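You operate a simulated robot arm through the tools that you are given. There is no shell and no other tool.

Carry out the task below with a simulated robot arm. There is one attempt and no reset: what you move stays moved.

JOB
Slide the yellow pane from the felt mat into bay G34, then close both sliding battens and lock them.
Fine: slide it home; each batten goes up to the glass before its knob is locked.
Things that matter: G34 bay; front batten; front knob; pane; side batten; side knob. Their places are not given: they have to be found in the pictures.

Only the result counts: the job must be done as asked and must still hold three seconds after the hand-in. Knocking over, shifting, dropping, spilling or breaking anything else fails it.

ROBOT AND FRAMES
A 7-joint arm with a two-finger parallel gripper, fixed in place. Base frame: the origin is at the foot of the arm, x ahead of it, y to its left, z up; the work surface is at about z = 0.906. Lengths are in m, angles in degrees, forces in N, time in s.
Its first joint turns from -149.0 to 149.0 degrees. Payload 3.43 kg.
The tool frame sits at the grasp point between the pads (the TCP): z along the fingers, y along the line on which they close. The tips reach 0.03 m beyond it. The gripper opens to 0.094 m. The fingers are 0.028 m wide and 0.01 m thick; the gripper's body (0.05 by 0.096 m) begins 0.055 m behind the TCP.
Orientation is that of the tool frame in the base frame, as a unit quaternion [x, y, z, w]. With the fingers straight down and closing along the base's y, the tool's x points along the base's -x, its y along +y and its z along -z.

CONTROLS
- The arm moves only by the tool move_arm. Its argument "increments" is a list that holds one entry, the list of rows, each a list of 6 numbers: the shift along the tool's x, y, z in units of 50 mm (1.0 is 50 mm), then the turn, a rotation vector about the tool's x, y, z in units of 8 degrees (1.0 is 8 degrees). In form: [[[dx, dy, dz, rx, ry, rz], ...]]. A call has 1 to 20 rows; each row shifts and turns the commanded pose from where the row before left it, along the tool's axes as they then stand. "fingers" is the finger opening in m, from 0 to 0.094, set as the call begins (left out, the last holds). A call with a number of a shift or a turn outside -1 to 1 is refused whole. Rows are played at 5 a second. More than 0.05 m and 8.6 degrees between two rows, or a gripper value outside its range, and nothing of the call is played. Where a pose cannot be reached the arm comes as near as it can. A force on the tool above 40 N (or 10 N above the force at the start of the call, whichever is more), or a blocked arm, ends the call early, and 0.2 s more pass. Each finger travels about 0.045 m/s and halts on what it meets, pressing with about 21 N; the grip force reading is that of the motor and also rises with nothing between the fingers. The clock runs only during rows and for 0.2 s after the last one: add rows that do not move to give the fingers time. The reply holds the time, the measured pose of the TCP, the force on the tool along the base axes, the opening and the grip force, in the units named above and with some noise, with the torque about the TCP (base axes, N m) and any sound that the robot's microphone picked up.
- Cameras (640 x 400 px; columns grow to the right, rows downward): "scene" is fixed at [0.0497, -0.6494, 1.638]; the picture's right is [-0.08, -1.00, 0.00], its down [-0.80, 0.06, -0.60] and it looks along [0.60, -0.05, -0.80] (base axes); focal length 343 px, centre (320, 200). "wrist" rides on the gripper at [0.076, 0.014, -0.102] in the tool frame; the picture's right is [-0.18, 0.98, 0.00], its down [-0.75, -0.14, -0.64] and it looks along [-0.63, -0.12, 0.77] (tool axes); focal length 243 px, centre (320, 200).
- snapshot(camera): a new picture of that camera. The clock stands still meanwhile.
- pixel_to_xyz(camera, pixels): for up to 12 pixels [column, row] of the newest picture of that camera ("zoom" is the newest enlarged one), the place [x, y, z] in the base frame of the surface seen there, good to about 0.002 m. The clock stands still meanwhile.
- inspect(camera, box): a new picture of the part [left, top, right, bottom] of that camera's present view, enlarged. The clock stands still meanwhile.
- close_job(): hands the job in; it is judged then, once.

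Open the gripper and draw the arm clear of the work before you hand the job in, unless the task says otherwise.

The tools are called after ">>>" by a JSON object that holds its "fn" and its "kwargs". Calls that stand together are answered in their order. move_arm: Moves the arm, as the interface text tells. Its arguments: {"type":"object","properties":{"increments":{"type":"array","items":{"type":"array","items":{"type":"array","items":{"type":"number"}}}},"fingers":{"type":"number"}},"required":["increments"]} The other tools are called the same way: snapshot (camera) takes a picture; pixel_to_xyz (camera, pixels) gives the place of the surface under pixels of a picture; inspect (camera, box) takes an enlarged picture of a part of a camera's view; close_job () hands the job in.

At the start:

```text
time: 0.0
ee_pos: [0.5729, -0.8062, 1.187]
orientation: [0.001, 1.0, -0.001, 0.0]
wrist_force: [0.3, 0.4, 0.9]
ft_torque: [-0.02, 0.02, 0.01]
gripper_width: 0.094
grip_force: 0.1
```

scene: 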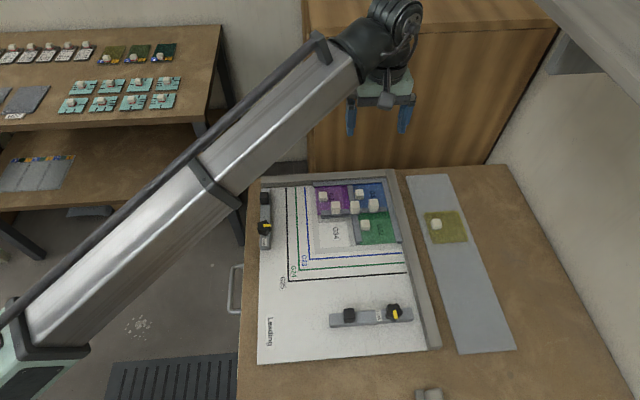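
wrist: 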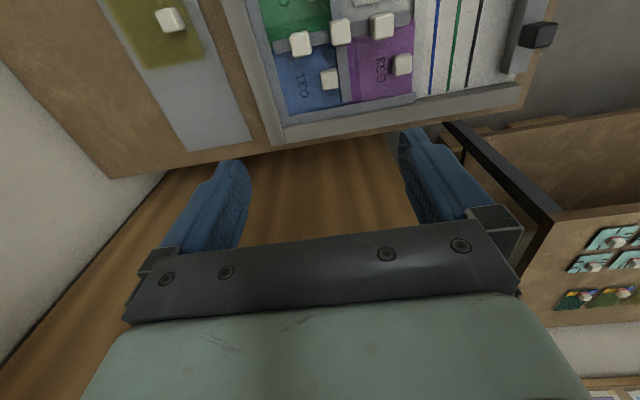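

The scene shows a board with bays around (350,215), a yellow pane on the felt mat around (445,227), and two battens at about (265,220) and (370,316). I'll enlarge these areas.

>>> {"fn": "inspect", "kwargs": {"camera": "scene", "box": [240, 160, 480, 310]}}

>>> {"fn": "inspect", "kwargs": {"camera": "scene", "box": [300, 170, 412, 260]}}

>>> {"fn": "inspect", "kwargs": {"camera": "scene", "box": [300, 280, 440, 380]}}

>>> {"fn": "inspect", "kwargs": {"camera": "scene", "box": [230, 170, 310, 260]}}

```text
2.67 times, centred on (360, 235) of scene
```

zoom: 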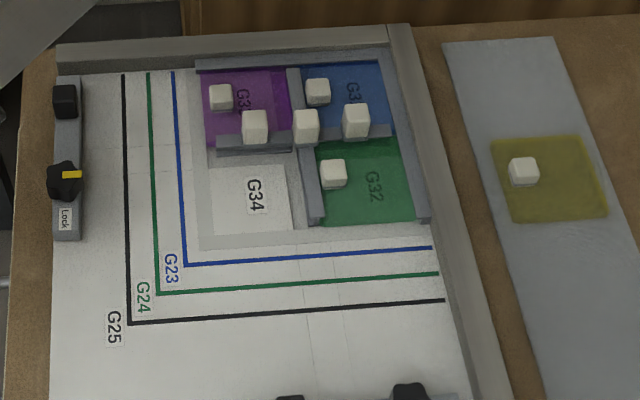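

```text
4.44 times, centred on (356, 215) of scene
```

zoom: 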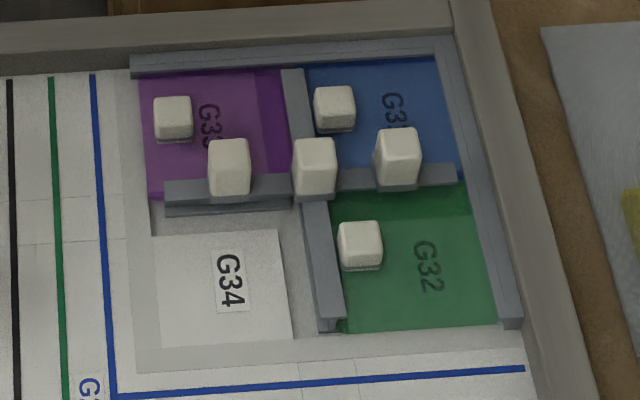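

```text
4.00 times, centred on (370, 330) of scene
```

zoom: 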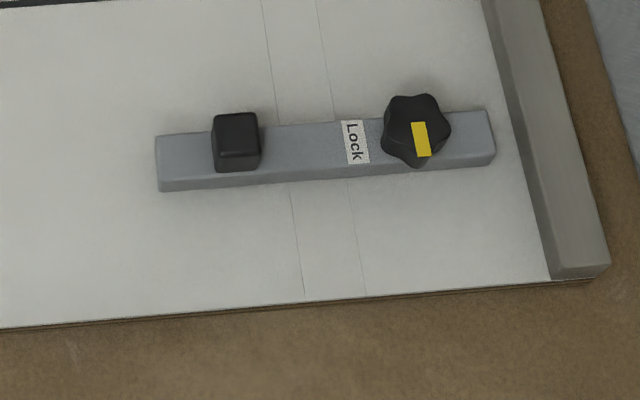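

```text
4.44 times, centred on (270, 215) of scene
```

zoom: 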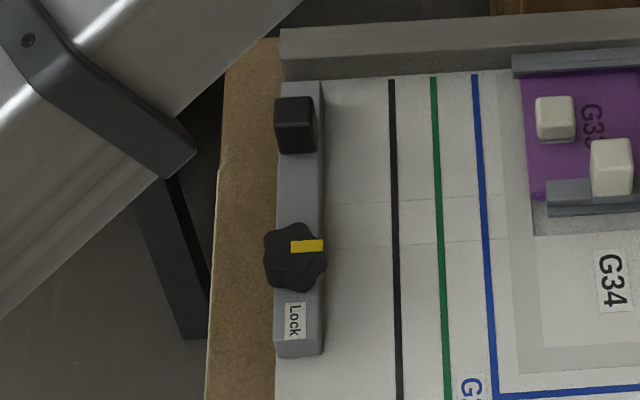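

Enlarged views show the came grid with open bay G34, and both knobs 90° away from their "Lock" labels. I'll measure places on the pane, bay, cames and battens.

>>> {"fn": "inspect", "kwargs": {"camera": "scene", "box": [300, 170, 412, 260]}}

>>> {"fn": "pixel_to_xyz", "kwargs": {"camera": "zoom", "pixels": [[155, 345], [275, 240], [220, 280], [180, 190], [290, 192], [240, 210], [320, 315], [300, 80], [315, 215], [360, 230], [480, 315], [228, 150]]}}

>>> {"fn": "pixel_to_xyz", "kwargs": {"camera": "zoom", "pixels": [[145, 190], [148, 210], [152, 235], [137, 370], [290, 210], [300, 340], [280, 232], [314, 150], [398, 140], [345, 315], [175, 210], [170, 110]]}}

>>> {"fn": "inspect", "kwargs": {"camera": "scene", "box": [400, 170, 520, 260]}}

```text
4.44 times, centred on (356, 215) of scene
```

zoom: 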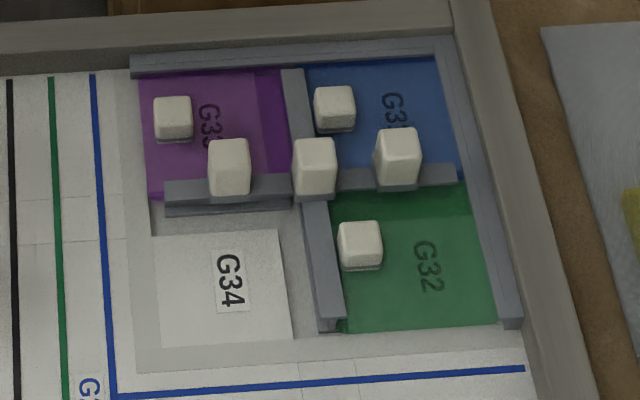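

```text
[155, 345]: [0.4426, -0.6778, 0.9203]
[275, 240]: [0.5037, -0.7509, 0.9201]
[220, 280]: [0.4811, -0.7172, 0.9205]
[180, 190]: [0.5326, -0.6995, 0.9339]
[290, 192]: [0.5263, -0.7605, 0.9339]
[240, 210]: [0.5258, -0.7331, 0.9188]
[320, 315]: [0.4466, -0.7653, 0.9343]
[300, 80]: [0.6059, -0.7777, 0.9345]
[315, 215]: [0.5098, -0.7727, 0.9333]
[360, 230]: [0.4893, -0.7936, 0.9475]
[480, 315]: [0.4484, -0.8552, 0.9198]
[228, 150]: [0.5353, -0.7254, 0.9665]
```

```text
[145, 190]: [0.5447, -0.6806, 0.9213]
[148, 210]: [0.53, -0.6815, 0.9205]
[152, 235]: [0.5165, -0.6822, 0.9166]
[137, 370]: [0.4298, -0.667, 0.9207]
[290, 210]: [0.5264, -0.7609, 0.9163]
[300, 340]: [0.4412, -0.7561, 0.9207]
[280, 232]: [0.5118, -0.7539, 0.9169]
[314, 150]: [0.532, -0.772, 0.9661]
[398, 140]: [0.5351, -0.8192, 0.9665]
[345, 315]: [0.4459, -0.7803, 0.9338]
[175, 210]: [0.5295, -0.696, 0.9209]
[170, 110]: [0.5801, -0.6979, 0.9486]
```

```text
4.44 times, centred on (460, 215) of scene
```

zoom: 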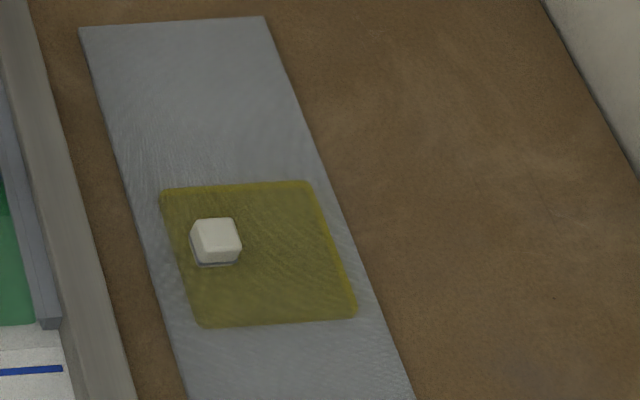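

Next I measure the yellow pane's corners and its knob on the mat, shown in the zoom at corners (160,190), (308,182), (357,312), (200,326).

>>> {"fn": "pixel_to_xyz", "kwargs": {"camera": "zoom", "pixels": [[162, 190], [308, 182], [356, 312], [201, 326], [280, 250], [192, 225], [199, 222], [236, 221], [241, 245], [203, 248], [218, 235], [130, 150]]}}

>>> {"fn": "inspect", "kwargs": {"camera": "wrist", "box": [240, 0, 420, 112]}}

>>> {"fn": "inspect", "kwargs": {"camera": "wrist", "box": [90, 0, 250, 100]}}

```text
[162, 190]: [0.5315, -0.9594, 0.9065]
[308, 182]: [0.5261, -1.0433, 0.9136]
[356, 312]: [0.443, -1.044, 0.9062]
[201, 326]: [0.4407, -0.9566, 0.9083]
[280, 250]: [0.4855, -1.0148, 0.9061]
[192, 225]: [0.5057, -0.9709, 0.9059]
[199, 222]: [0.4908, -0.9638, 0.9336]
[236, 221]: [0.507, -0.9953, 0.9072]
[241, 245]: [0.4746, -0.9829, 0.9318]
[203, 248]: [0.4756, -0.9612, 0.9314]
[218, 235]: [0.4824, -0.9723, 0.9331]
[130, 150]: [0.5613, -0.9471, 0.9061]
```

```text
3.56 times, centred on (330, 56) of wrist
```

zoom: 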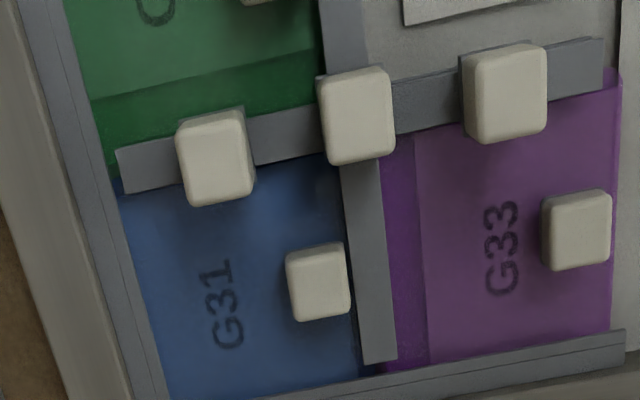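

```text
4.00 times, centred on (170, 50) of wrist
```

zoom: 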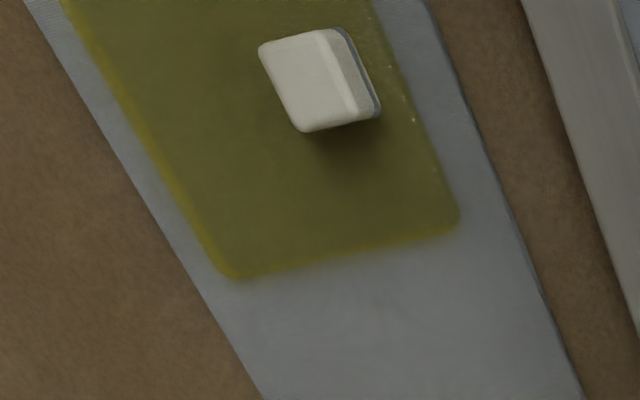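

The pane's handle block lies near (0.482, -0.972), which is about 1.08 m from the base and may be near the reach limit. I'll move above the mat's near side at a safe height to look closely and test reach.

>>> {"fn": "move_arm", "kwargs": {"increments": [[[0.64, -0.48, 0.36, 0, 0, 0], [0.64, -0.48, 0.36, 0, 0, 0], [0.64, -0.48, 0.36, 0, 0, 0], [0.64, -0.48, 0.36, 0, 0, 0], [0.64, -0.48, 0.36, 0, 0, 0], [0.66, -0.48, 0.34, 0, 0, 0], [0, 0, 0, 0, 0, 0], [0, 0, 0, 0, 0, 0]]], "fingers": 0.094}}

>>> {"fn": "snapshot", "kwargs": {"camera": "wrist"}}

```text
time: 1.8
ee_pos: [0.3808, -0.9512, 1.0761]
orientation: [0.001, 1.0, 0.0, 0.0]
wrist_force: [0.5, -0.7, -0.3]
ft_torque: [0.02, -0.01, 0.01]
gripper_width: 0.0942
grip_force: 0.1
```

```text
taken
```

wrist: 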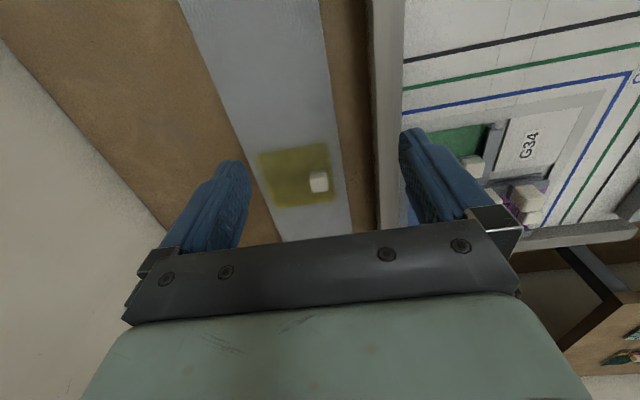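

The arm reached radius 1.02 m without trouble. I enlarge the pane at (300,175) and measure it, and also take the bay from here.

>>> {"fn": "inspect", "kwargs": {"camera": "wrist", "box": [240, 130, 360, 220]}}

>>> {"fn": "pixel_to_xyz", "kwargs": {"camera": "zoom", "pixels": [[95, 130], [470, 70], [510, 360], [180, 410], [370, 270], [370, 225], [460, 215], [475, 320], [385, 330], [420, 270], [280, 100], [150, 260]]}}

```text
4.44 times, centred on (300, 175) of wrist
```

zoom: 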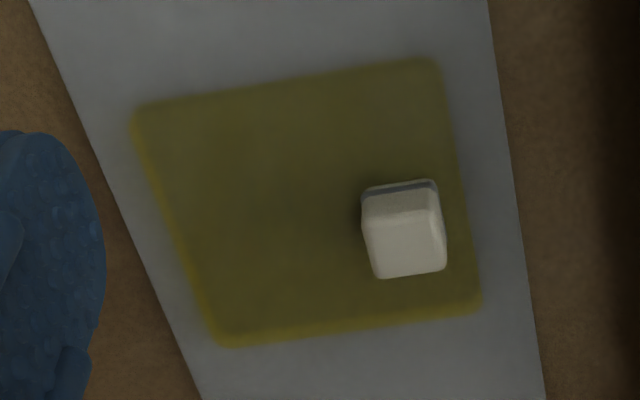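

```text
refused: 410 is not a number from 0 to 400
```

The zoom shows the pane with corners (135,105), (437,60), (480,305), (218,345) and the handle block's top face about (370..445, 212..275). I measure those.

>>> {"fn": "pixel_to_xyz", "kwargs": {"camera": "zoom", "pixels": [[135, 105], [437, 60], [480, 305], [218, 345], [366, 218], [436, 208], [444, 268], [378, 275], [405, 245], [400, 187], [400, 205], [290, 200]]}}

>>> {"fn": "pixel_to_xyz", "kwargs": {"camera": "zoom", "pixels": [[133, 125], [175, 250], [205, 330], [290, 82], [400, 64], [447, 110], [470, 230], [350, 328], [280, 338], [60, 60], [490, 20], [530, 320]]}}

```text
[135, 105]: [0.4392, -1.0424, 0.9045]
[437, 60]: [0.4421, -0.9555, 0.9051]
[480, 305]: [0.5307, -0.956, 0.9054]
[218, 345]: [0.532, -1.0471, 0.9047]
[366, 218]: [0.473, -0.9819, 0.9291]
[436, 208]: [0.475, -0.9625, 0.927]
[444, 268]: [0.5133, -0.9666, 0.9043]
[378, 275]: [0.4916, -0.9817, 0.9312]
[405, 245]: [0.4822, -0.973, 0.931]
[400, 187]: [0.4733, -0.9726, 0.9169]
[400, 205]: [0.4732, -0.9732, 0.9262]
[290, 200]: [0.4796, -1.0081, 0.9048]
```

```text
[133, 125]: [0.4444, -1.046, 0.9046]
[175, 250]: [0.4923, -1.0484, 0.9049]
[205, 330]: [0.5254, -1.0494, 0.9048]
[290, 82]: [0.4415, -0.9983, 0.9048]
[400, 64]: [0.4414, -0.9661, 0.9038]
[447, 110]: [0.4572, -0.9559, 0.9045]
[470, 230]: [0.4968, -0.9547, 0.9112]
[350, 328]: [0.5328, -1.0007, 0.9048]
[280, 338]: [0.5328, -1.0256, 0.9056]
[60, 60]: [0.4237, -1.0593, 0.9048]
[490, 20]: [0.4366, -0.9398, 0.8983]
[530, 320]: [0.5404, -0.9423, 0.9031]
```

The pane spans roughly x 0.441–0.531 and y -0.956 to -1.047, is square to the axes, and its block is centred near (0.4825, -0.972). Now I move to look at the bay close up.

>>> {"fn": "move_arm", "kwargs": {"increments": [[[-0.16, 0.92, 0.1, 0, 0, 0], [-0.16, 0.92, 0.1, 0, 0, 0], [-0.16, 0.92, 0.1, 0, 0, 0], [-0.16, 0.92, 0.1, 0, 0, 0], [-0.16, 0.94, 0.1, 0, 0, 0], [0, 0, 0, 0, 0, 0], [0, 0, 0, 0, 0, 0]]]}}

>>> {"fn": "snapshot", "kwargs": {"camera": "wrist"}}

```text
time: 3.4
ee_pos: [0.4222, -0.7207, 1.0542]
orientation: [0.001, 1.0, 0.001, 0.0]
wrist_force: [0.5, 0.5, -0.7]
ft_torque: [-0.03, 0.0, 0.01]
gripper_width: 0.094
grip_force: 0.1
```

```text
taken
```

wrist: 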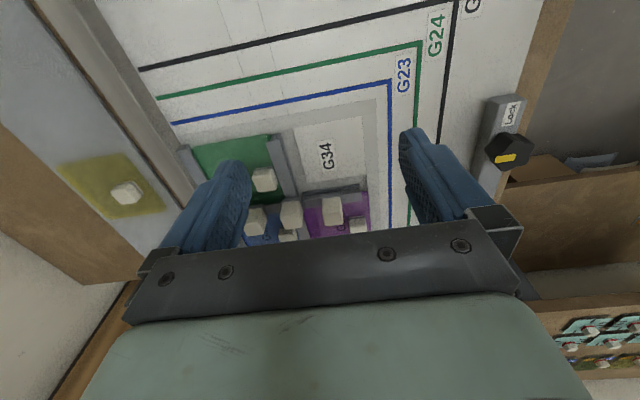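

The bay G34 shows at about (330,150). I enlarge it.

>>> {"fn": "inspect", "kwargs": {"camera": "wrist", "box": [260, 95, 400, 215]}}

>>> {"fn": "inspect", "kwargs": {"camera": "wrist", "box": [255, 120, 385, 210]}}

```text
3.33 times, centred on (330, 155) of wrist
```

zoom: 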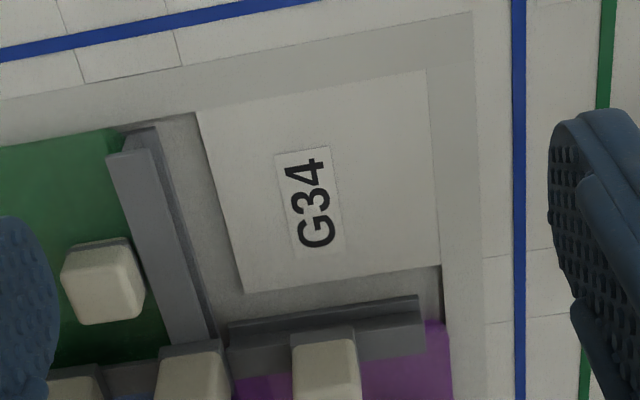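

```text
4.44 times, centred on (320, 165) of wrist
```

zoom: 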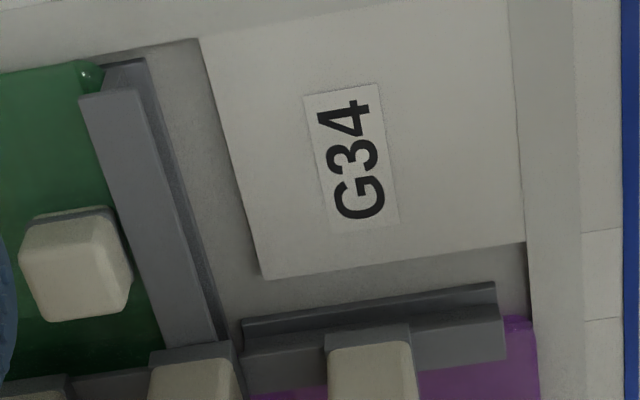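

I measure a dozen points along the cames, pad and border in this zoom.

>>> {"fn": "pixel_to_xyz", "kwargs": {"camera": "zoom", "pixels": [[88, 97], [172, 338], [142, 92], [213, 338], [250, 355], [500, 320], [498, 335], [390, 290], [165, 100], [215, 280], [380, 265], [240, 330]]}}

>>> {"fn": "pixel_to_xyz", "kwargs": {"camera": "zoom", "pixels": [[205, 40], [262, 275], [520, 243], [510, 30], [400, 130], [525, 130], [540, 260], [525, 290], [560, 150], [100, 70], [180, 45], [300, 10]]}}

>>> {"fn": "pixel_to_xyz", "kwargs": {"camera": "zoom", "pixels": [[532, 325], [535, 360], [535, 390], [60, 90], [30, 130], [500, 370], [450, 380], [75, 240], [80, 280], [620, 150], [590, 150], [578, 100]]}}

```text
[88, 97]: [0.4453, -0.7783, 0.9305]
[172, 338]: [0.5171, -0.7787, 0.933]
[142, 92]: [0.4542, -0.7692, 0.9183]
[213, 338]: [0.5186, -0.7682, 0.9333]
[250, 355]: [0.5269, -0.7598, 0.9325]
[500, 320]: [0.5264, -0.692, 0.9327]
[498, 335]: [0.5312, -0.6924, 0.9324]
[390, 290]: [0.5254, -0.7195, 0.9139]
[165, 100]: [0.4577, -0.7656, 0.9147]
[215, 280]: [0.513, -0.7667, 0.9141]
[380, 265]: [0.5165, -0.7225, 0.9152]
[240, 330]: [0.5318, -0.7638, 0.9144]
```

```text
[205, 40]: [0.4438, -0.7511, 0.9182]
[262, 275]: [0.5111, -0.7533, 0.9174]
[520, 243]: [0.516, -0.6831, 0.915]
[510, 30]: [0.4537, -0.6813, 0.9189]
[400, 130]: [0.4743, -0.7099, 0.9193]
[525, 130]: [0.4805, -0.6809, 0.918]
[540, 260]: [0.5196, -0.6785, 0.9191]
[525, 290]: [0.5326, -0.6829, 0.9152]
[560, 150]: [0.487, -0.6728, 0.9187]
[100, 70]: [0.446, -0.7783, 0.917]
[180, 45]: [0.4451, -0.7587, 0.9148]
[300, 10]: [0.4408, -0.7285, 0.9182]
```

```text
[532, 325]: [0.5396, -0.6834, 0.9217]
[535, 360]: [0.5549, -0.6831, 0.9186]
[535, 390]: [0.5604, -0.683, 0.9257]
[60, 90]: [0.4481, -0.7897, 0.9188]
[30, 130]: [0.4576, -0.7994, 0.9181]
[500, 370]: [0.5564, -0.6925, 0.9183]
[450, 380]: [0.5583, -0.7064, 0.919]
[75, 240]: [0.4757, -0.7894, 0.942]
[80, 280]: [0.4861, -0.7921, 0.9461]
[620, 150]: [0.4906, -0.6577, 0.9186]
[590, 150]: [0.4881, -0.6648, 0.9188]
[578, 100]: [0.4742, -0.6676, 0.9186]
```

The bay is square to the axes: vertical came flange y -0.768 to -0.7785, rear came front flange at x≈0.5265, pad z≈0.9185, rails at z≈0.933. The pane shifts about +0.275 in y. I now go above the pane's block at z≈1.02 to test reach.

>>> {"fn": "move_arm", "kwargs": {"increments": [[[-0.2, -0.84, 0.11, 0, 0, 0], [-0.2, -0.84, 0.11, 0, 0, 0], [-0.2, -0.84, 0.11, 0, 0, 0], [-0.2, -0.84, 0.11, 0, 0, 0], [-0.2, -0.84, 0.11, 0, 0, 0], [-0.2, -0.83, 0.11, 0, 0, 0], [0, 0, 0, 0, 0, 0], [0, 0, 0, 0, 0, 0], [0, 0, 0, 0, 0, 0]]]}}

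>>> {"fn": "snapshot", "kwargs": {"camera": "wrist"}}

>>> {"fn": "snapshot", "kwargs": {"camera": "scene"}}

```text
time: 5.4
ee_pos: [0.479, -0.97, 1.0229]
orientation: [0.001, 1.0, 0.0, 0.0]
wrist_force: [-0.1, 0.3, -0.1]
ft_torque: [-0.01, -0.04, 0.0]
gripper_width: 0.0943
grip_force: 0.1
```

```text
taken
```

wrist: 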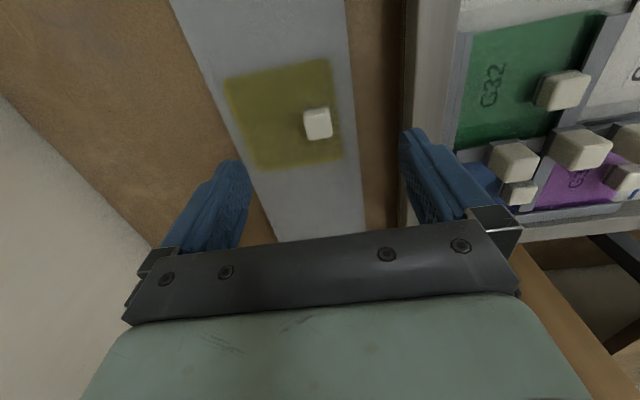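

```text
taken
```

scene: 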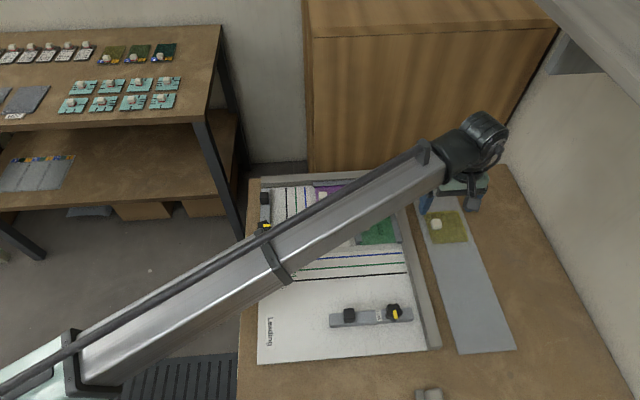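

Reach is fine here, a few mm short of command. I enlarge the pane to refine the block's place.

>>> {"fn": "inspect", "kwargs": {"camera": "wrist", "box": [210, 40, 370, 180]}}

>>> {"fn": "inspect", "kwargs": {"camera": "wrist", "box": [290, 95, 346, 150]}}

```text
2.86 times, centred on (290, 110) of wrist
```

zoom: 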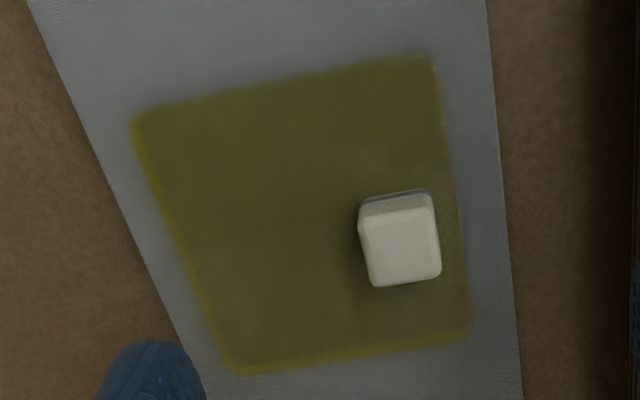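

```text
7.27 times, centred on (318, 122) of wrist
```

zoom: 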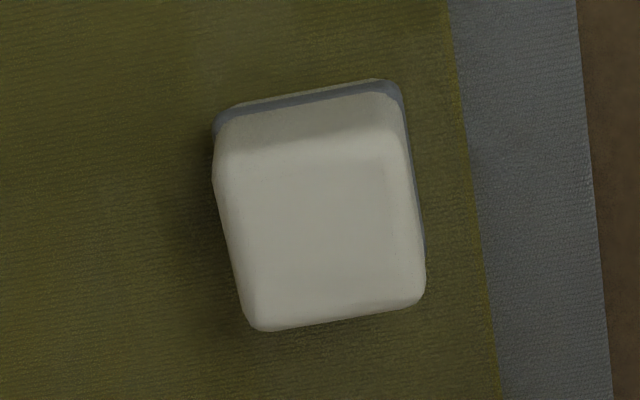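

The block is seen clearly in the zoom with its top face roughly (220–420, 155–320). I measure it along with the pane's edge.

>>> {"fn": "pixel_to_xyz", "kwargs": {"camera": "zoom", "pixels": [[225, 165], [400, 155], [410, 290], [250, 310], [320, 230], [235, 230], [405, 220], [330, 165], [330, 310], [310, 97], [470, 150], [487, 300]]}}

>>> {"fn": "inspect", "kwargs": {"camera": "wrist", "box": [210, 40, 370, 180]}}

>>> {"fn": "pixel_to_xyz", "kwargs": {"camera": "zoom", "pixels": [[132, 130], [180, 250], [215, 345], [200, 97], [300, 78], [400, 58], [440, 110], [460, 230], [470, 320], [400, 351], [300, 366], [290, 200]]}}

```text
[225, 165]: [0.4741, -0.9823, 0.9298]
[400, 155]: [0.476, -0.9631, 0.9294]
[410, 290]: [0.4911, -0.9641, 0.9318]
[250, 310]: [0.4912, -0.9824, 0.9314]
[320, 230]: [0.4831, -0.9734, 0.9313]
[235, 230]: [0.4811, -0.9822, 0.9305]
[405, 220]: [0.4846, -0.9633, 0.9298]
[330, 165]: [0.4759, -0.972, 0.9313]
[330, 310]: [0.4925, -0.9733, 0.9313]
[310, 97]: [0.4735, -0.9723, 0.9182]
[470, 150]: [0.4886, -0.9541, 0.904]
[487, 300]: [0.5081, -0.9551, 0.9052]
```

```text
2.86 times, centred on (290, 110) of wrist
```

zoom: 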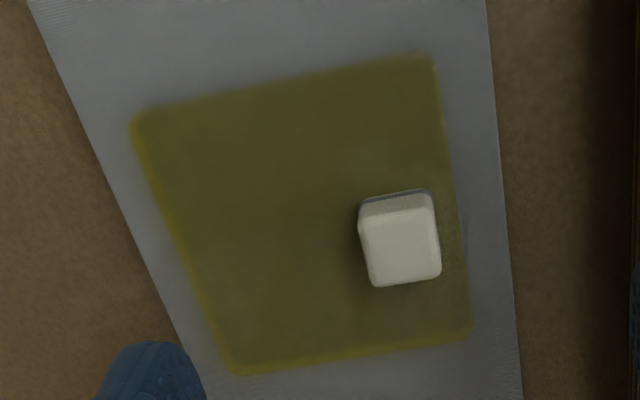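

```text
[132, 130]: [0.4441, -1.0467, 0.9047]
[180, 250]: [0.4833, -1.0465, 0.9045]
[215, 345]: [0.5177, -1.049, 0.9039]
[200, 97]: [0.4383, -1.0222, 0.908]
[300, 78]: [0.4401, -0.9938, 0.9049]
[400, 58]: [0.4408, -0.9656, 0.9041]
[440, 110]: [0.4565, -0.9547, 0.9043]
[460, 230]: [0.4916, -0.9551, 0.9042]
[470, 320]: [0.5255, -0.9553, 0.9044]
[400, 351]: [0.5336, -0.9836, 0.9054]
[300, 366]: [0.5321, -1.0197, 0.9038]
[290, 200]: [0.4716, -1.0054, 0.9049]
```

The block is centred at (0.483, -0.973) with its top at 0.931. I narrow the fingers to 0.05 and descend most of the way.

>>> {"fn": "move_arm", "kwargs": {"increments": [[[-0.04, -0.03, 0.25, 0, 0, 0], [-0.04, -0.03, 0.25, 0, 0, 0], [0, 0, 0.25, 0, 0, 0], [0, 0, 0.25, 0, 0, 0], [0, 0, 0, 0, 0, 0], [0, 0, 0, 0, 0, 0], [0, 0, 0, 0, 0, 0]]], "fingers": 0.05}}

>>> {"fn": "snapshot", "kwargs": {"camera": "wrist"}}

>>> {"fn": "snapshot", "kwargs": {"camera": "scene"}}

```text
time: 7.0
ee_pos: [0.4831, -0.972, 0.9707]
orientation: [0.001, 1.0, 0.0, 0.0]
wrist_force: [0.8, -0.5, -0.6]
ft_torque: [0.0, -0.02, 0.02]
gripper_width: 0.0498
grip_force: 0.1
```

```text
taken
```

wrist: 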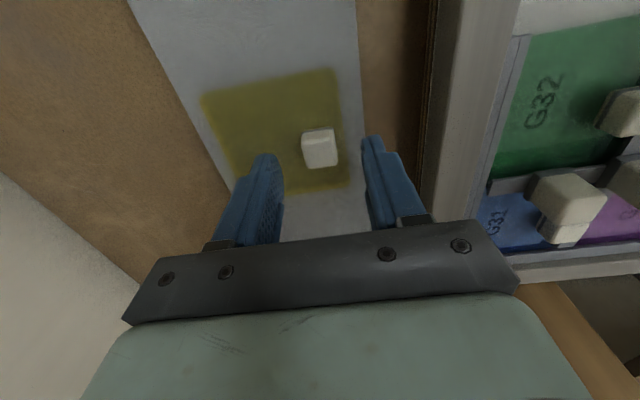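

```text
taken
```

scene: 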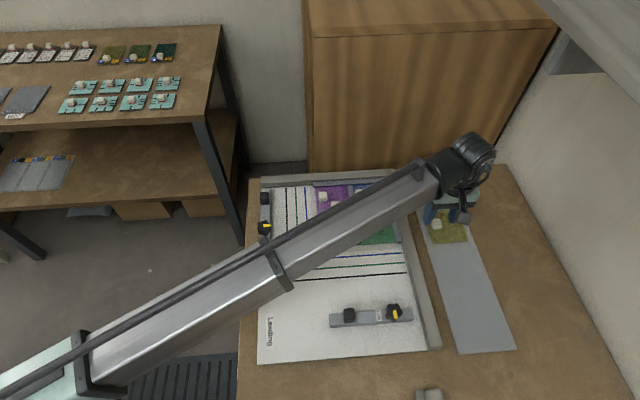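

Pose (0.4831, -0.972, 0.971) lies right over the block at (319,148). I descend 25 mm more, watching the force.

>>> {"fn": "move_arm", "kwargs": {"increments": [[[0, -0.01, 0.17, 0, 0, 0], [0, 0, 0.17, 0, 0, 0], [0, 0, 0.15, 0, 0, 0], [0, 0, 0, 0, 0, 0], [0, 0, 0, 0, 0, 0]]]}}

>>> {"fn": "snapshot", "kwargs": {"camera": "wrist"}}

```text
time: 8.2
ee_pos: [0.4836, -0.9726, 0.9457]
orientation: [0.001, 1.0, 0.0, 0.0]
wrist_force: [0.1, 0.5, 0.3]
ft_torque: [-0.01, 0.03, 0.01]
gripper_width: 0.05
grip_force: 0.1
```

```text
taken
```

wrist: 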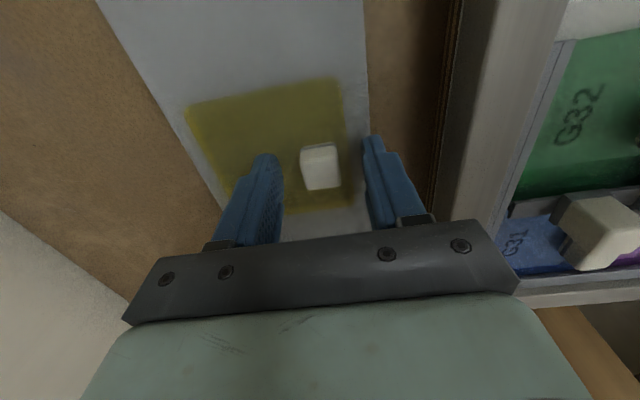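

The block at (320,165) sits between the fingertips with no contact force. I close the fingers on it.

>>> {"fn": "move_arm", "kwargs": {"increments": [[[0, 0, 0, 0, 0, 0], [0, 0, 0, 0, 0, 0], [0, 0, 0, 0, 0, 0], [0, 0, 0, 0, 0, 0], [0, 0, 0, 0, 0, 0], [0, 0, 0, 0, 0, 0]]], "fingers": 0.01}}

>>> {"fn": "inspect", "kwargs": {"camera": "wrist", "box": [170, 60, 430, 240]}}

```text
time: 9.6
ee_pos: [0.4827, -0.9734, 0.9461]
orientation: [0.001, 1.0, 0.0, 0.0]
wrist_force: [0.2, -0.1, 0.1]
ft_torque: [0.02, -0.01, -0.02]
gripper_width: 0.0214
grip_force: 20.9
```

```text
2.22 times, centred on (300, 150) of wrist
```

zoom: 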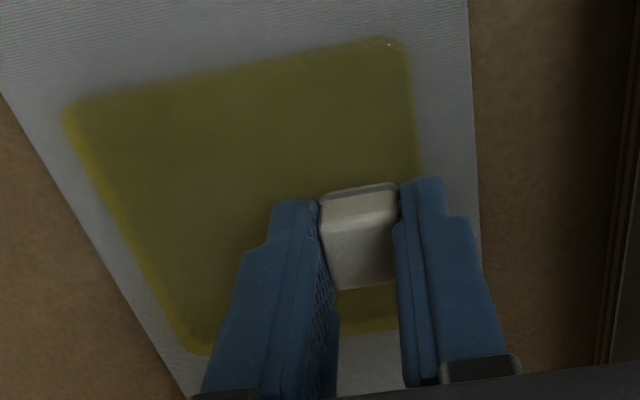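

Gripped firmly with 21.4 mm opening and 20.9 N. I lift 100 mm straight up and check the pane.

>>> {"fn": "move_arm", "kwargs": {"increments": [[[0, 0, -0.1, 0, 0, 0], [0, 0, -0.2, 0, 0, 0], [0, 0, -0.3, 0, 0, 0], [0, 0, -0.4, 0, 0, 0], [0, 0, -0.4, 0, 0, 0], [0, 0, -0.4, 0, 0, 0], [0, 0, -0.2, 0, 0, 0], [0, 0, 0, 0, 0, 0], [0, 0, 0, 0, 0, 0]]]}}

>>> {"fn": "snapshot", "kwargs": {"camera": "wrist"}}

>>> {"fn": "inspect", "kwargs": {"camera": "scene", "box": [380, 120, 540, 260]}}

```text
time: 11.6
ee_pos: [0.4835, -0.9747, 1.0477]
orientation: [0.0, 1.0, 0.001, 0.0]
wrist_force: [0.1, 0.8, -1.8]
ft_torque: [0.03, 0.01, -0.01]
gripper_width: 0.0212
grip_force: 20.8
```

```text
taken
```

wrist: 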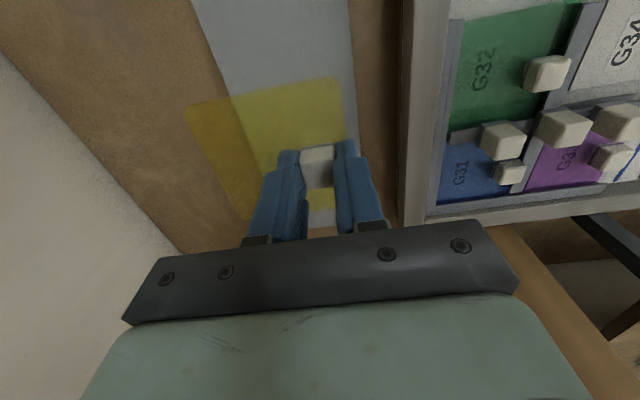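

```text
2.86 times, centred on (460, 190) of scene
```

zoom: 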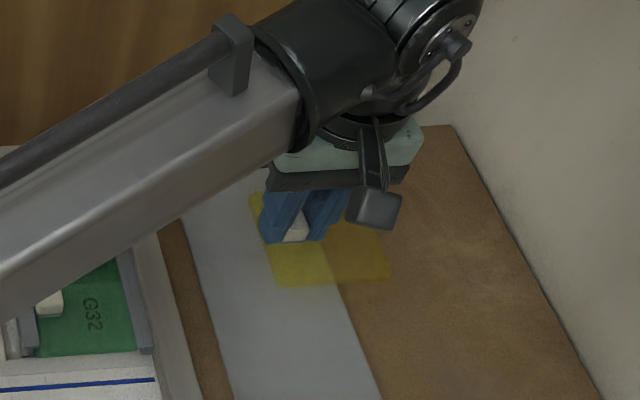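

The pane hangs level in the grip. I carry it at z≈1.05 over to the pre-insert position (0.469, -0.685), 13 mm short of home on both axes.

>>> {"fn": "move_arm", "kwargs": {"increments": [[[0.03, 0.3, 0, 0, 0, 0], [0.03, 0.6, 0, 0, 0, 0], [0.03, 0.8, 0, 0, 0, 0], [0.04, 0.8, 0, 0, 0, 0], [0.04, 0.8, 0, 0, 0, 0], [0.04, 0.8, 0, 0, 0, 0], [0.04, 0.8, 0, 0, 0, 0], [0.02, 0.6, 0, 0, 0, 0], [0.02, 0.29, 0, 0, 0, 0], [0, 0, 0, 0, 0, 0], [0, 0, 0, 0, 0, 0]]]}}

>>> {"fn": "snapshot", "kwargs": {"camera": "wrist"}}

>>> {"fn": "snapshot", "kwargs": {"camera": "scene"}}

```text
time: 14.0
ee_pos: [0.4691, -0.6822, 1.0459]
orientation: [0.0, 1.0, 0.0, -0.001]
wrist_force: [0.6, 0.4, -1.1]
ft_torque: [0.03, 0.0, -0.02]
gripper_width: 0.0214
grip_force: 21.1
```

```text
taken
```

wrist: 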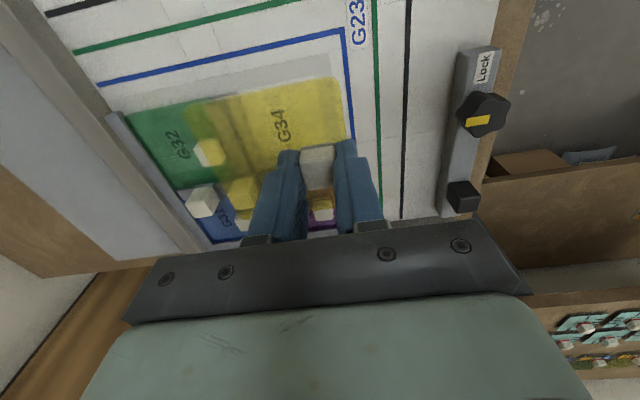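

```text
taken
```

scene: 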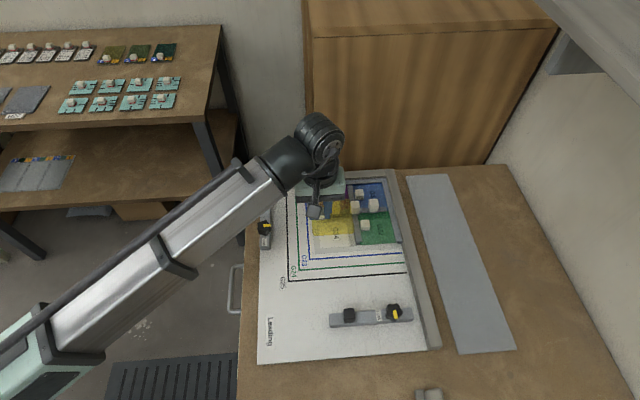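

The pane is above the bay. I lower it to just above the pad level (TCP z≈0.967) and check clearance to the cames.

>>> {"fn": "move_arm", "kwargs": {"increments": [[[0, -0.05, 0.3, 0, 0, 0], [0, 0, 0.3, 0, 0, 0], [0, 0, 0.3, 0, 0, 0], [0, 0, 0.3, 0, 0, 0], [0, 0, 0.2, 0, 0, 0], [0, 0, 0.16, 0, 0, 0], [0, 0, 0, 0, 0, 0], [0, 0, 0, 0, 0, 0]]]}}

>>> {"fn": "inspect", "kwargs": {"camera": "wrist", "box": [120, 60, 400, 240]}}

>>> {"fn": "inspect", "kwargs": {"camera": "scene", "box": [290, 170, 412, 260]}}

```text
time: 15.8
ee_pos: [0.4696, -0.6858, 0.9681]
orientation: [0.0, 1.0, 0.0, 0.0]
wrist_force: [-0.4, -0.1, -0.6]
ft_torque: [0.02, -0.04, 0.01]
gripper_width: 0.0213
grip_force: 20.7
```

```text
2.22 times, centred on (260, 150) of wrist
```

zoom: 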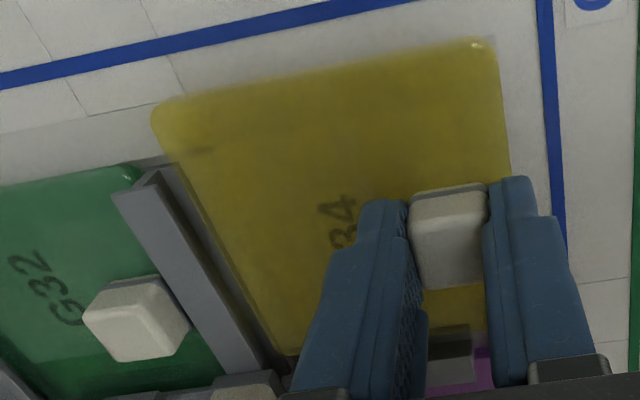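

```text
4.44 times, centred on (351, 215) of scene
```

zoom: 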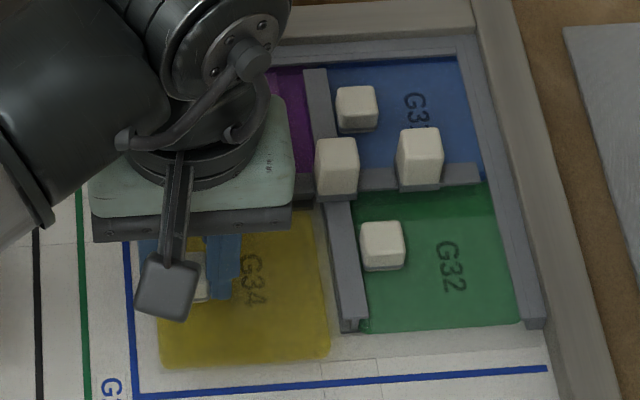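

Clear gap to the came on both sides. I lower slowly by 7 mm toward expected contact at TCP z≈0.961.

>>> {"fn": "move_arm", "kwargs": {"increments": [[[0, 0, 0.04, 0, 0, 0], [0, 0, 0.03, 0, 0, 0], [0, 0, 0.03, 0, 0, 0], [0, 0, 0.02, 0, 0, 0], [0, 0, 0.02, 0, 0, 0], [0, 0, 0, 0, 0, 0]]]}}

```text
time: 17.2
ee_pos: [0.4701, -0.6859, 0.9604]
orientation: [0.0, 1.0, 0.0, 0.0]
wrist_force: [-0.2, -0.6, -0.4]
ft_torque: [0.0, 0.01, -0.02]
gripper_width: 0.0213
grip_force: 20.7
```

No contact yet at z 0.9604. I lower in half-millimetre steps.

>>> {"fn": "move_arm", "kwargs": {"increments": [[[0, 0, 0.01, 0, 0, 0], [0, 0, 0.01, 0, 0, 0], [0, 0, 0.01, 0, 0, 0], [0, 0, 0, 0, 0, 0]]]}}

>>> {"fn": "inspect", "kwargs": {"camera": "wrist", "box": [120, 60, 400, 240]}}

```text
time: 18.2
ee_pos: [0.4698, -0.6856, 0.9608]
orientation: [0.0, 1.0, -0.001, 0.001]
wrist_force: [2.9, -1.6, 9.2]
ft_torque: [-0.03, -0.02, 0.05]
gripper_width: 0.0214
grip_force: 20.5
```

```text
2.22 times, centred on (260, 150) of wrist
```

zoom: 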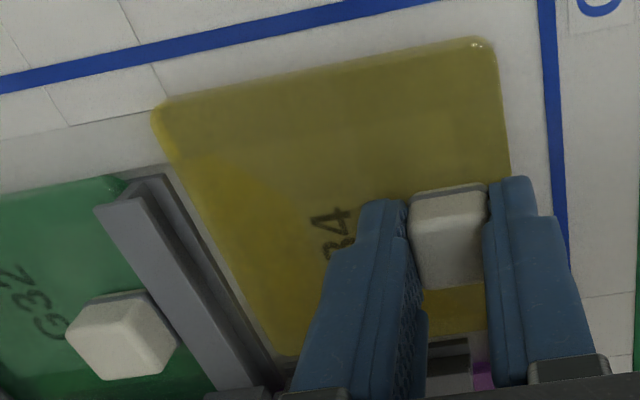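

Contact: 9 N upward at z 0.9608, pane flat on the pad. I ease off 1 mm and slide right (-y) in small steps toward the vertical came.

>>> {"fn": "move_arm", "kwargs": {"increments": [[[0, 0, -0.02, 0, 0, 0], [0, -0.04, 0, 0, 0, 0], [0, -0.04, 0, 0, 0, 0], [0, -0.04, 0, 0, 0, 0], [0, -0.04, 0, 0, 0, 0], [0, -0.02, 0, 0, 0, 0], [0, 0, 0, 0, 0, 0]]]}}

>>> {"fn": "inspect", "kwargs": {"camera": "wrist", "box": [120, 60, 400, 240]}}

```text
time: 19.8
ee_pos: [0.4683, -0.6943, 0.9624]
orientation: [0.001, 1.0, -0.001, 0.0]
wrist_force: [0.8, 0.4, -0.9]
ft_torque: [0.01, -0.02, 0.0]
gripper_width: 0.0211
grip_force: 20.8
```

```text
2.22 times, centred on (260, 150) of wrist
```

zoom: 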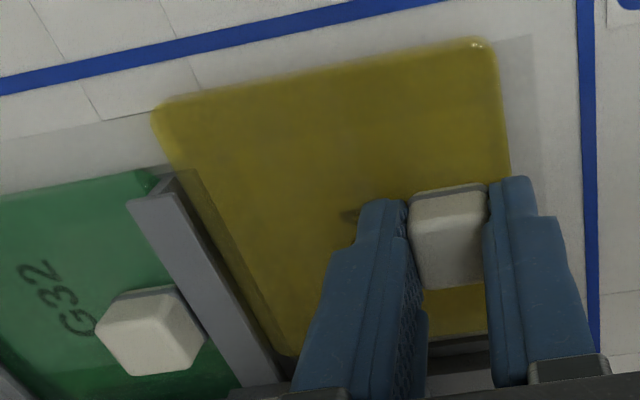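

Force reads no contact now and the pane's right edge is just at the came flange. I lower 0.5 mm at a time and check the force before continuing.

>>> {"fn": "move_arm", "kwargs": {"increments": [[[0, 0, 0.01, 0, 0, 0], [0, 0, 0, 0, 0, 0]]]}}

>>> {"fn": "inspect", "kwargs": {"camera": "wrist", "box": [170, 110, 270, 210]}}

```text
time: 20.4
ee_pos: [0.4677, -0.6953, 0.9598]
orientation: [0.0, 1.0, 0.0, 0.0]
wrist_force: [0.2, 0.7, -1.3]
ft_torque: [0.0, -0.02, 0.0]
gripper_width: 0.021
grip_force: 21.0
```

```text
4.00 times, centred on (220, 160) of wrist
```

zoom: 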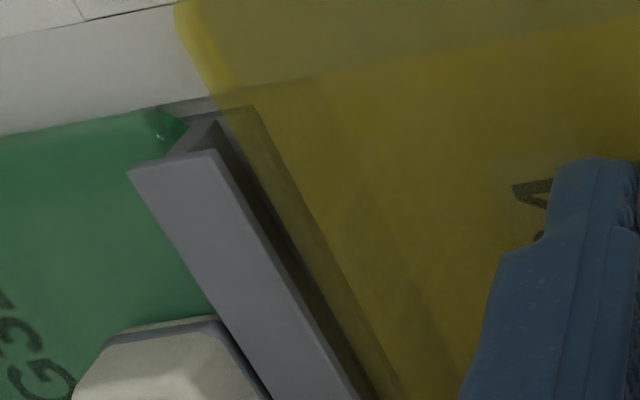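

The enlarged view shows the pane's edge entering over the lower flange, beneath the top flange. I lower another half millimetre and slide further right in 1 mm steps.

>>> {"fn": "move_arm", "kwargs": {"increments": [[[0, -0.02, 0.008, 0, 0, 0], [0, -0.02, 0, 0, 0, 0], [0, 0, 0, 0, 0, 0]]]}}

>>> {"fn": "inspect", "kwargs": {"camera": "wrist", "box": [170, 110, 270, 210]}}

```text
time: 21.2
ee_pos: [0.4684, -0.6965, 0.9601]
orientation: [0.001, 1.0, 0.0, 0.0]
wrist_force: [0.3, -0.1, -1.4]
ft_torque: [0.0, -0.02, -0.02]
gripper_width: 0.0214
grip_force: 20.6
```

```text
4.00 times, centred on (220, 160) of wrist
```

zoom: 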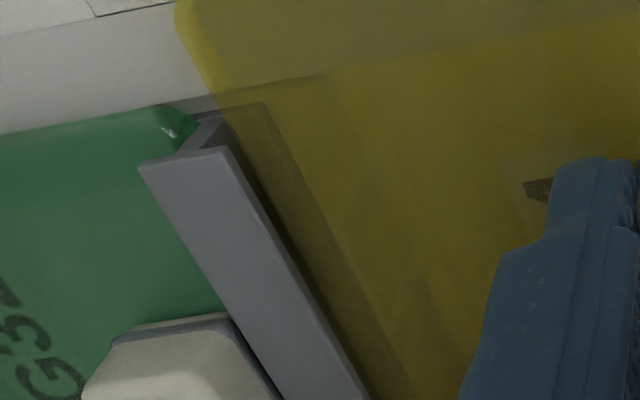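

Still free. I continue right in 1 mm steps, watching for a y-reaction.

>>> {"fn": "move_arm", "kwargs": {"increments": [[[0, -0.02, 0, 0, 0, 0], [0, -0.02, 0, 0, 0, 0], [0, 0, 0, 0, 0, 0]]]}}

>>> {"fn": "inspect", "kwargs": {"camera": "wrist", "box": [170, 110, 270, 210]}}

```text
time: 22.0
ee_pos: [0.4684, -0.6986, 0.9593]
orientation: [0.002, 1.0, 0.0, -0.001]
wrist_force: [1.0, 1.1, 2.4]
ft_torque: [0.0, 0.0, 0.02]
gripper_width: 0.0213
grip_force: 20.2
```

```text
4.00 times, centred on (220, 160) of wrist
```

zoom: 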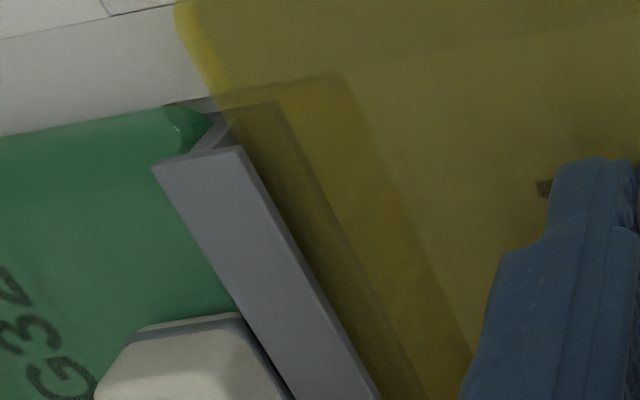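

Light contact with the pad (2.4 N) and little y-reaction. I continue right 1 mm at a time.

>>> {"fn": "move_arm", "kwargs": {"increments": [[[0, -0.02, 0, 0, 0, 0], [0, -0.01, 0, 0, 0, 0], [0, 0, 0, 0, 0, 0]]]}}

>>> {"fn": "inspect", "kwargs": {"camera": "wrist", "box": [120, 60, 400, 240]}}

>>> {"fn": "inspect", "kwargs": {"camera": "scene", "box": [310, 195, 390, 255]}}

```text
time: 22.8
ee_pos: [0.469, -0.6995, 0.9606]
orientation: [-0.001, 1.0, 0.0, 0.0]
wrist_force: [-1.4, 5.7, 5.6]
ft_torque: [0.12, 0.03, 0.06]
gripper_width: 0.0215
grip_force: 20.5
```

```text
2.22 times, centred on (260, 150) of wrist
```

zoom: 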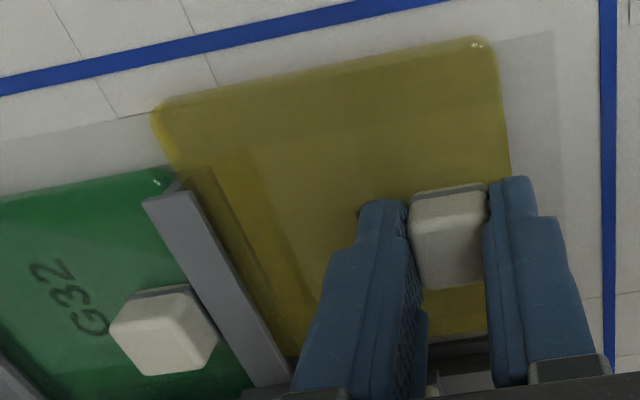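

```text
6.67 times, centred on (350, 225) of scene
```

zoom: 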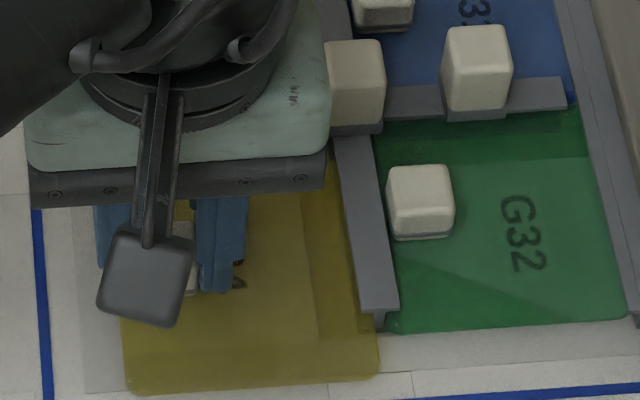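

A y-reaction of 5.7 N at y=-0.6995 means the right edge has reached the came's web. I ease off 0.5 mm and slide forward (+x) into the rear came in small steps.

>>> {"fn": "move_arm", "kwargs": {"increments": [[[0, 0.014, -0.004, 0, 0, 0], [-0.04, 0, 0, 0, 0, 0], [-0.04, 0, 0, 0, 0, 0], [-0.04, 0, 0, 0, 0, 0], [-0.03, 0, 0, 0, 0, 0], [0, 0, 0, 0, 0, 0]]]}}

>>> {"fn": "inspect", "kwargs": {"camera": "wrist", "box": [120, 60, 400, 240]}}

```text
time: 24.2
ee_pos: [0.4772, -0.6995, 0.9602]
orientation: [0.0, 1.0, 0.0, 0.0]
wrist_force: [-1.7, 3.9, 0.0]
ft_torque: [0.12, 0.01, 0.05]
gripper_width: 0.0216
grip_force: 21.3
```

```text
2.22 times, centred on (260, 150) of wrist
```

zoom: 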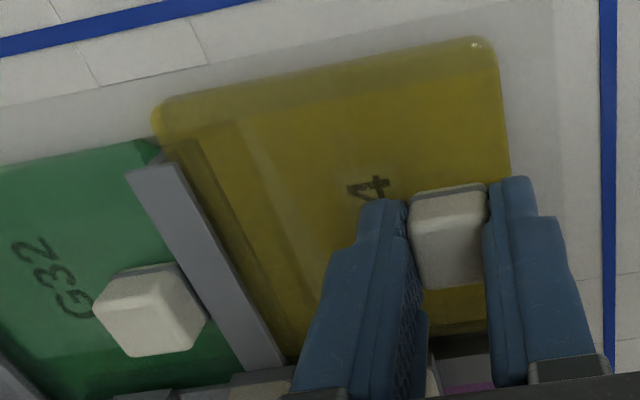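

Moving freely (x-force -1.7 N). The pane's rear edge is now near the rear came's flange; I continue in 1 mm steps.

>>> {"fn": "move_arm", "kwargs": {"increments": [[[-0.02, 0.005, 0, 0, 0, 0], [-0.02, 0, 0, 0, 0, 0], [-0.02, 0, 0, 0, 0, 0], [0, 0, 0, 0, 0, 0]]]}}

>>> {"fn": "inspect", "kwargs": {"camera": "wrist", "box": [120, 60, 400, 240]}}

>>> {"fn": "inspect", "kwargs": {"camera": "scene", "box": [310, 195, 390, 255]}}

```text
time: 25.2
ee_pos: [0.4799, -0.6996, 0.9599]
orientation: [0.001, 1.0, -0.001, 0.0]
wrist_force: [-1.5, -2.7, 5.9]
ft_torque: [-0.06, 0.13, -0.03]
gripper_width: 0.0211
grip_force: 21.1
```

```text
2.22 times, centred on (260, 150) of wrist
```

zoom: 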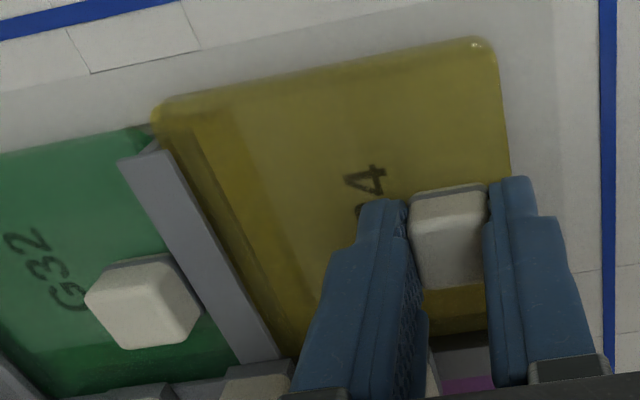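

```text
6.67 times, centred on (350, 225) of scene
```

zoom: 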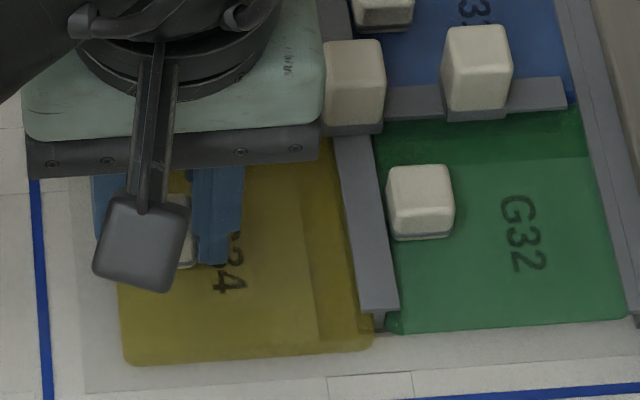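

About 2–3 mm remain (yellow's front edge row 355 vs the line through green's front edge ≈350). Upward force is 5.9 N, so I ease up 0.4 mm and continue forward.

>>> {"fn": "move_arm", "kwargs": {"increments": [[[0, 0, -0.008, 0, 0, 0], [-0.02, 0, 0, 0, 0, 0], [0, 0, 0, 0, 0, 0]]]}}

```text
time: 26.0
ee_pos: [0.4808, -0.6988, 0.9591]
orientation: [0.0, 1.0, 0.0, 0.0]
wrist_force: [-1.0, 0.8, 0.1]
ft_torque: [-0.01, 0.0, -0.02]
gripper_width: 0.0212
grip_force: 20.7
```

Forces are near zero again at x=0.4808. I continue forward 1 mm at a time.

>>> {"fn": "move_arm", "kwargs": {"increments": [[[-0.02, 0, 0, 0, 0, 0], [0, 0, 0, 0, 0, 0]]]}}

>>> {"fn": "inspect", "kwargs": {"camera": "wrist", "box": [120, 60, 400, 240]}}

```text
time: 26.6
ee_pos: [0.4814, -0.6992, 0.9604]
orientation: [0.0, 1.0, 0.0, -0.001]
wrist_force: [-0.2, -0.8, 1.0]
ft_torque: [0.03, -0.04, -0.01]
gripper_width: 0.0214
grip_force: 21.3
```

```text
2.22 times, centred on (260, 150) of wrist
```

zoom: 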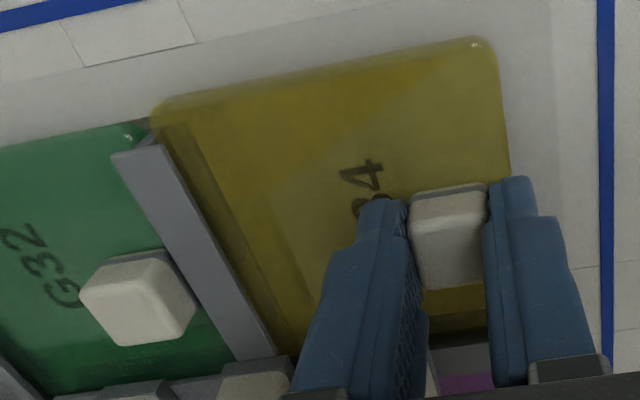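

Still free; the pane's front edge is almost in line with green's. I push on 1 mm at a time until an x-reaction appears.

>>> {"fn": "move_arm", "kwargs": {"increments": [[[-0.02, 0, 0, 0, 0, 0], [-0.01, 0, 0, 0, 0, 0], [0, 0, 0, 0, 0, 0]]]}}

```text
time: 27.4
ee_pos: [0.4847, -0.701, 0.9608]
orientation: [0.0, 1.0, -0.001, 0.0]
wrist_force: [0.5, 0.0, -0.8]
ft_torque: [0.01, 0.03, 0.03]
gripper_width: 0.0211
grip_force: 21.1
```

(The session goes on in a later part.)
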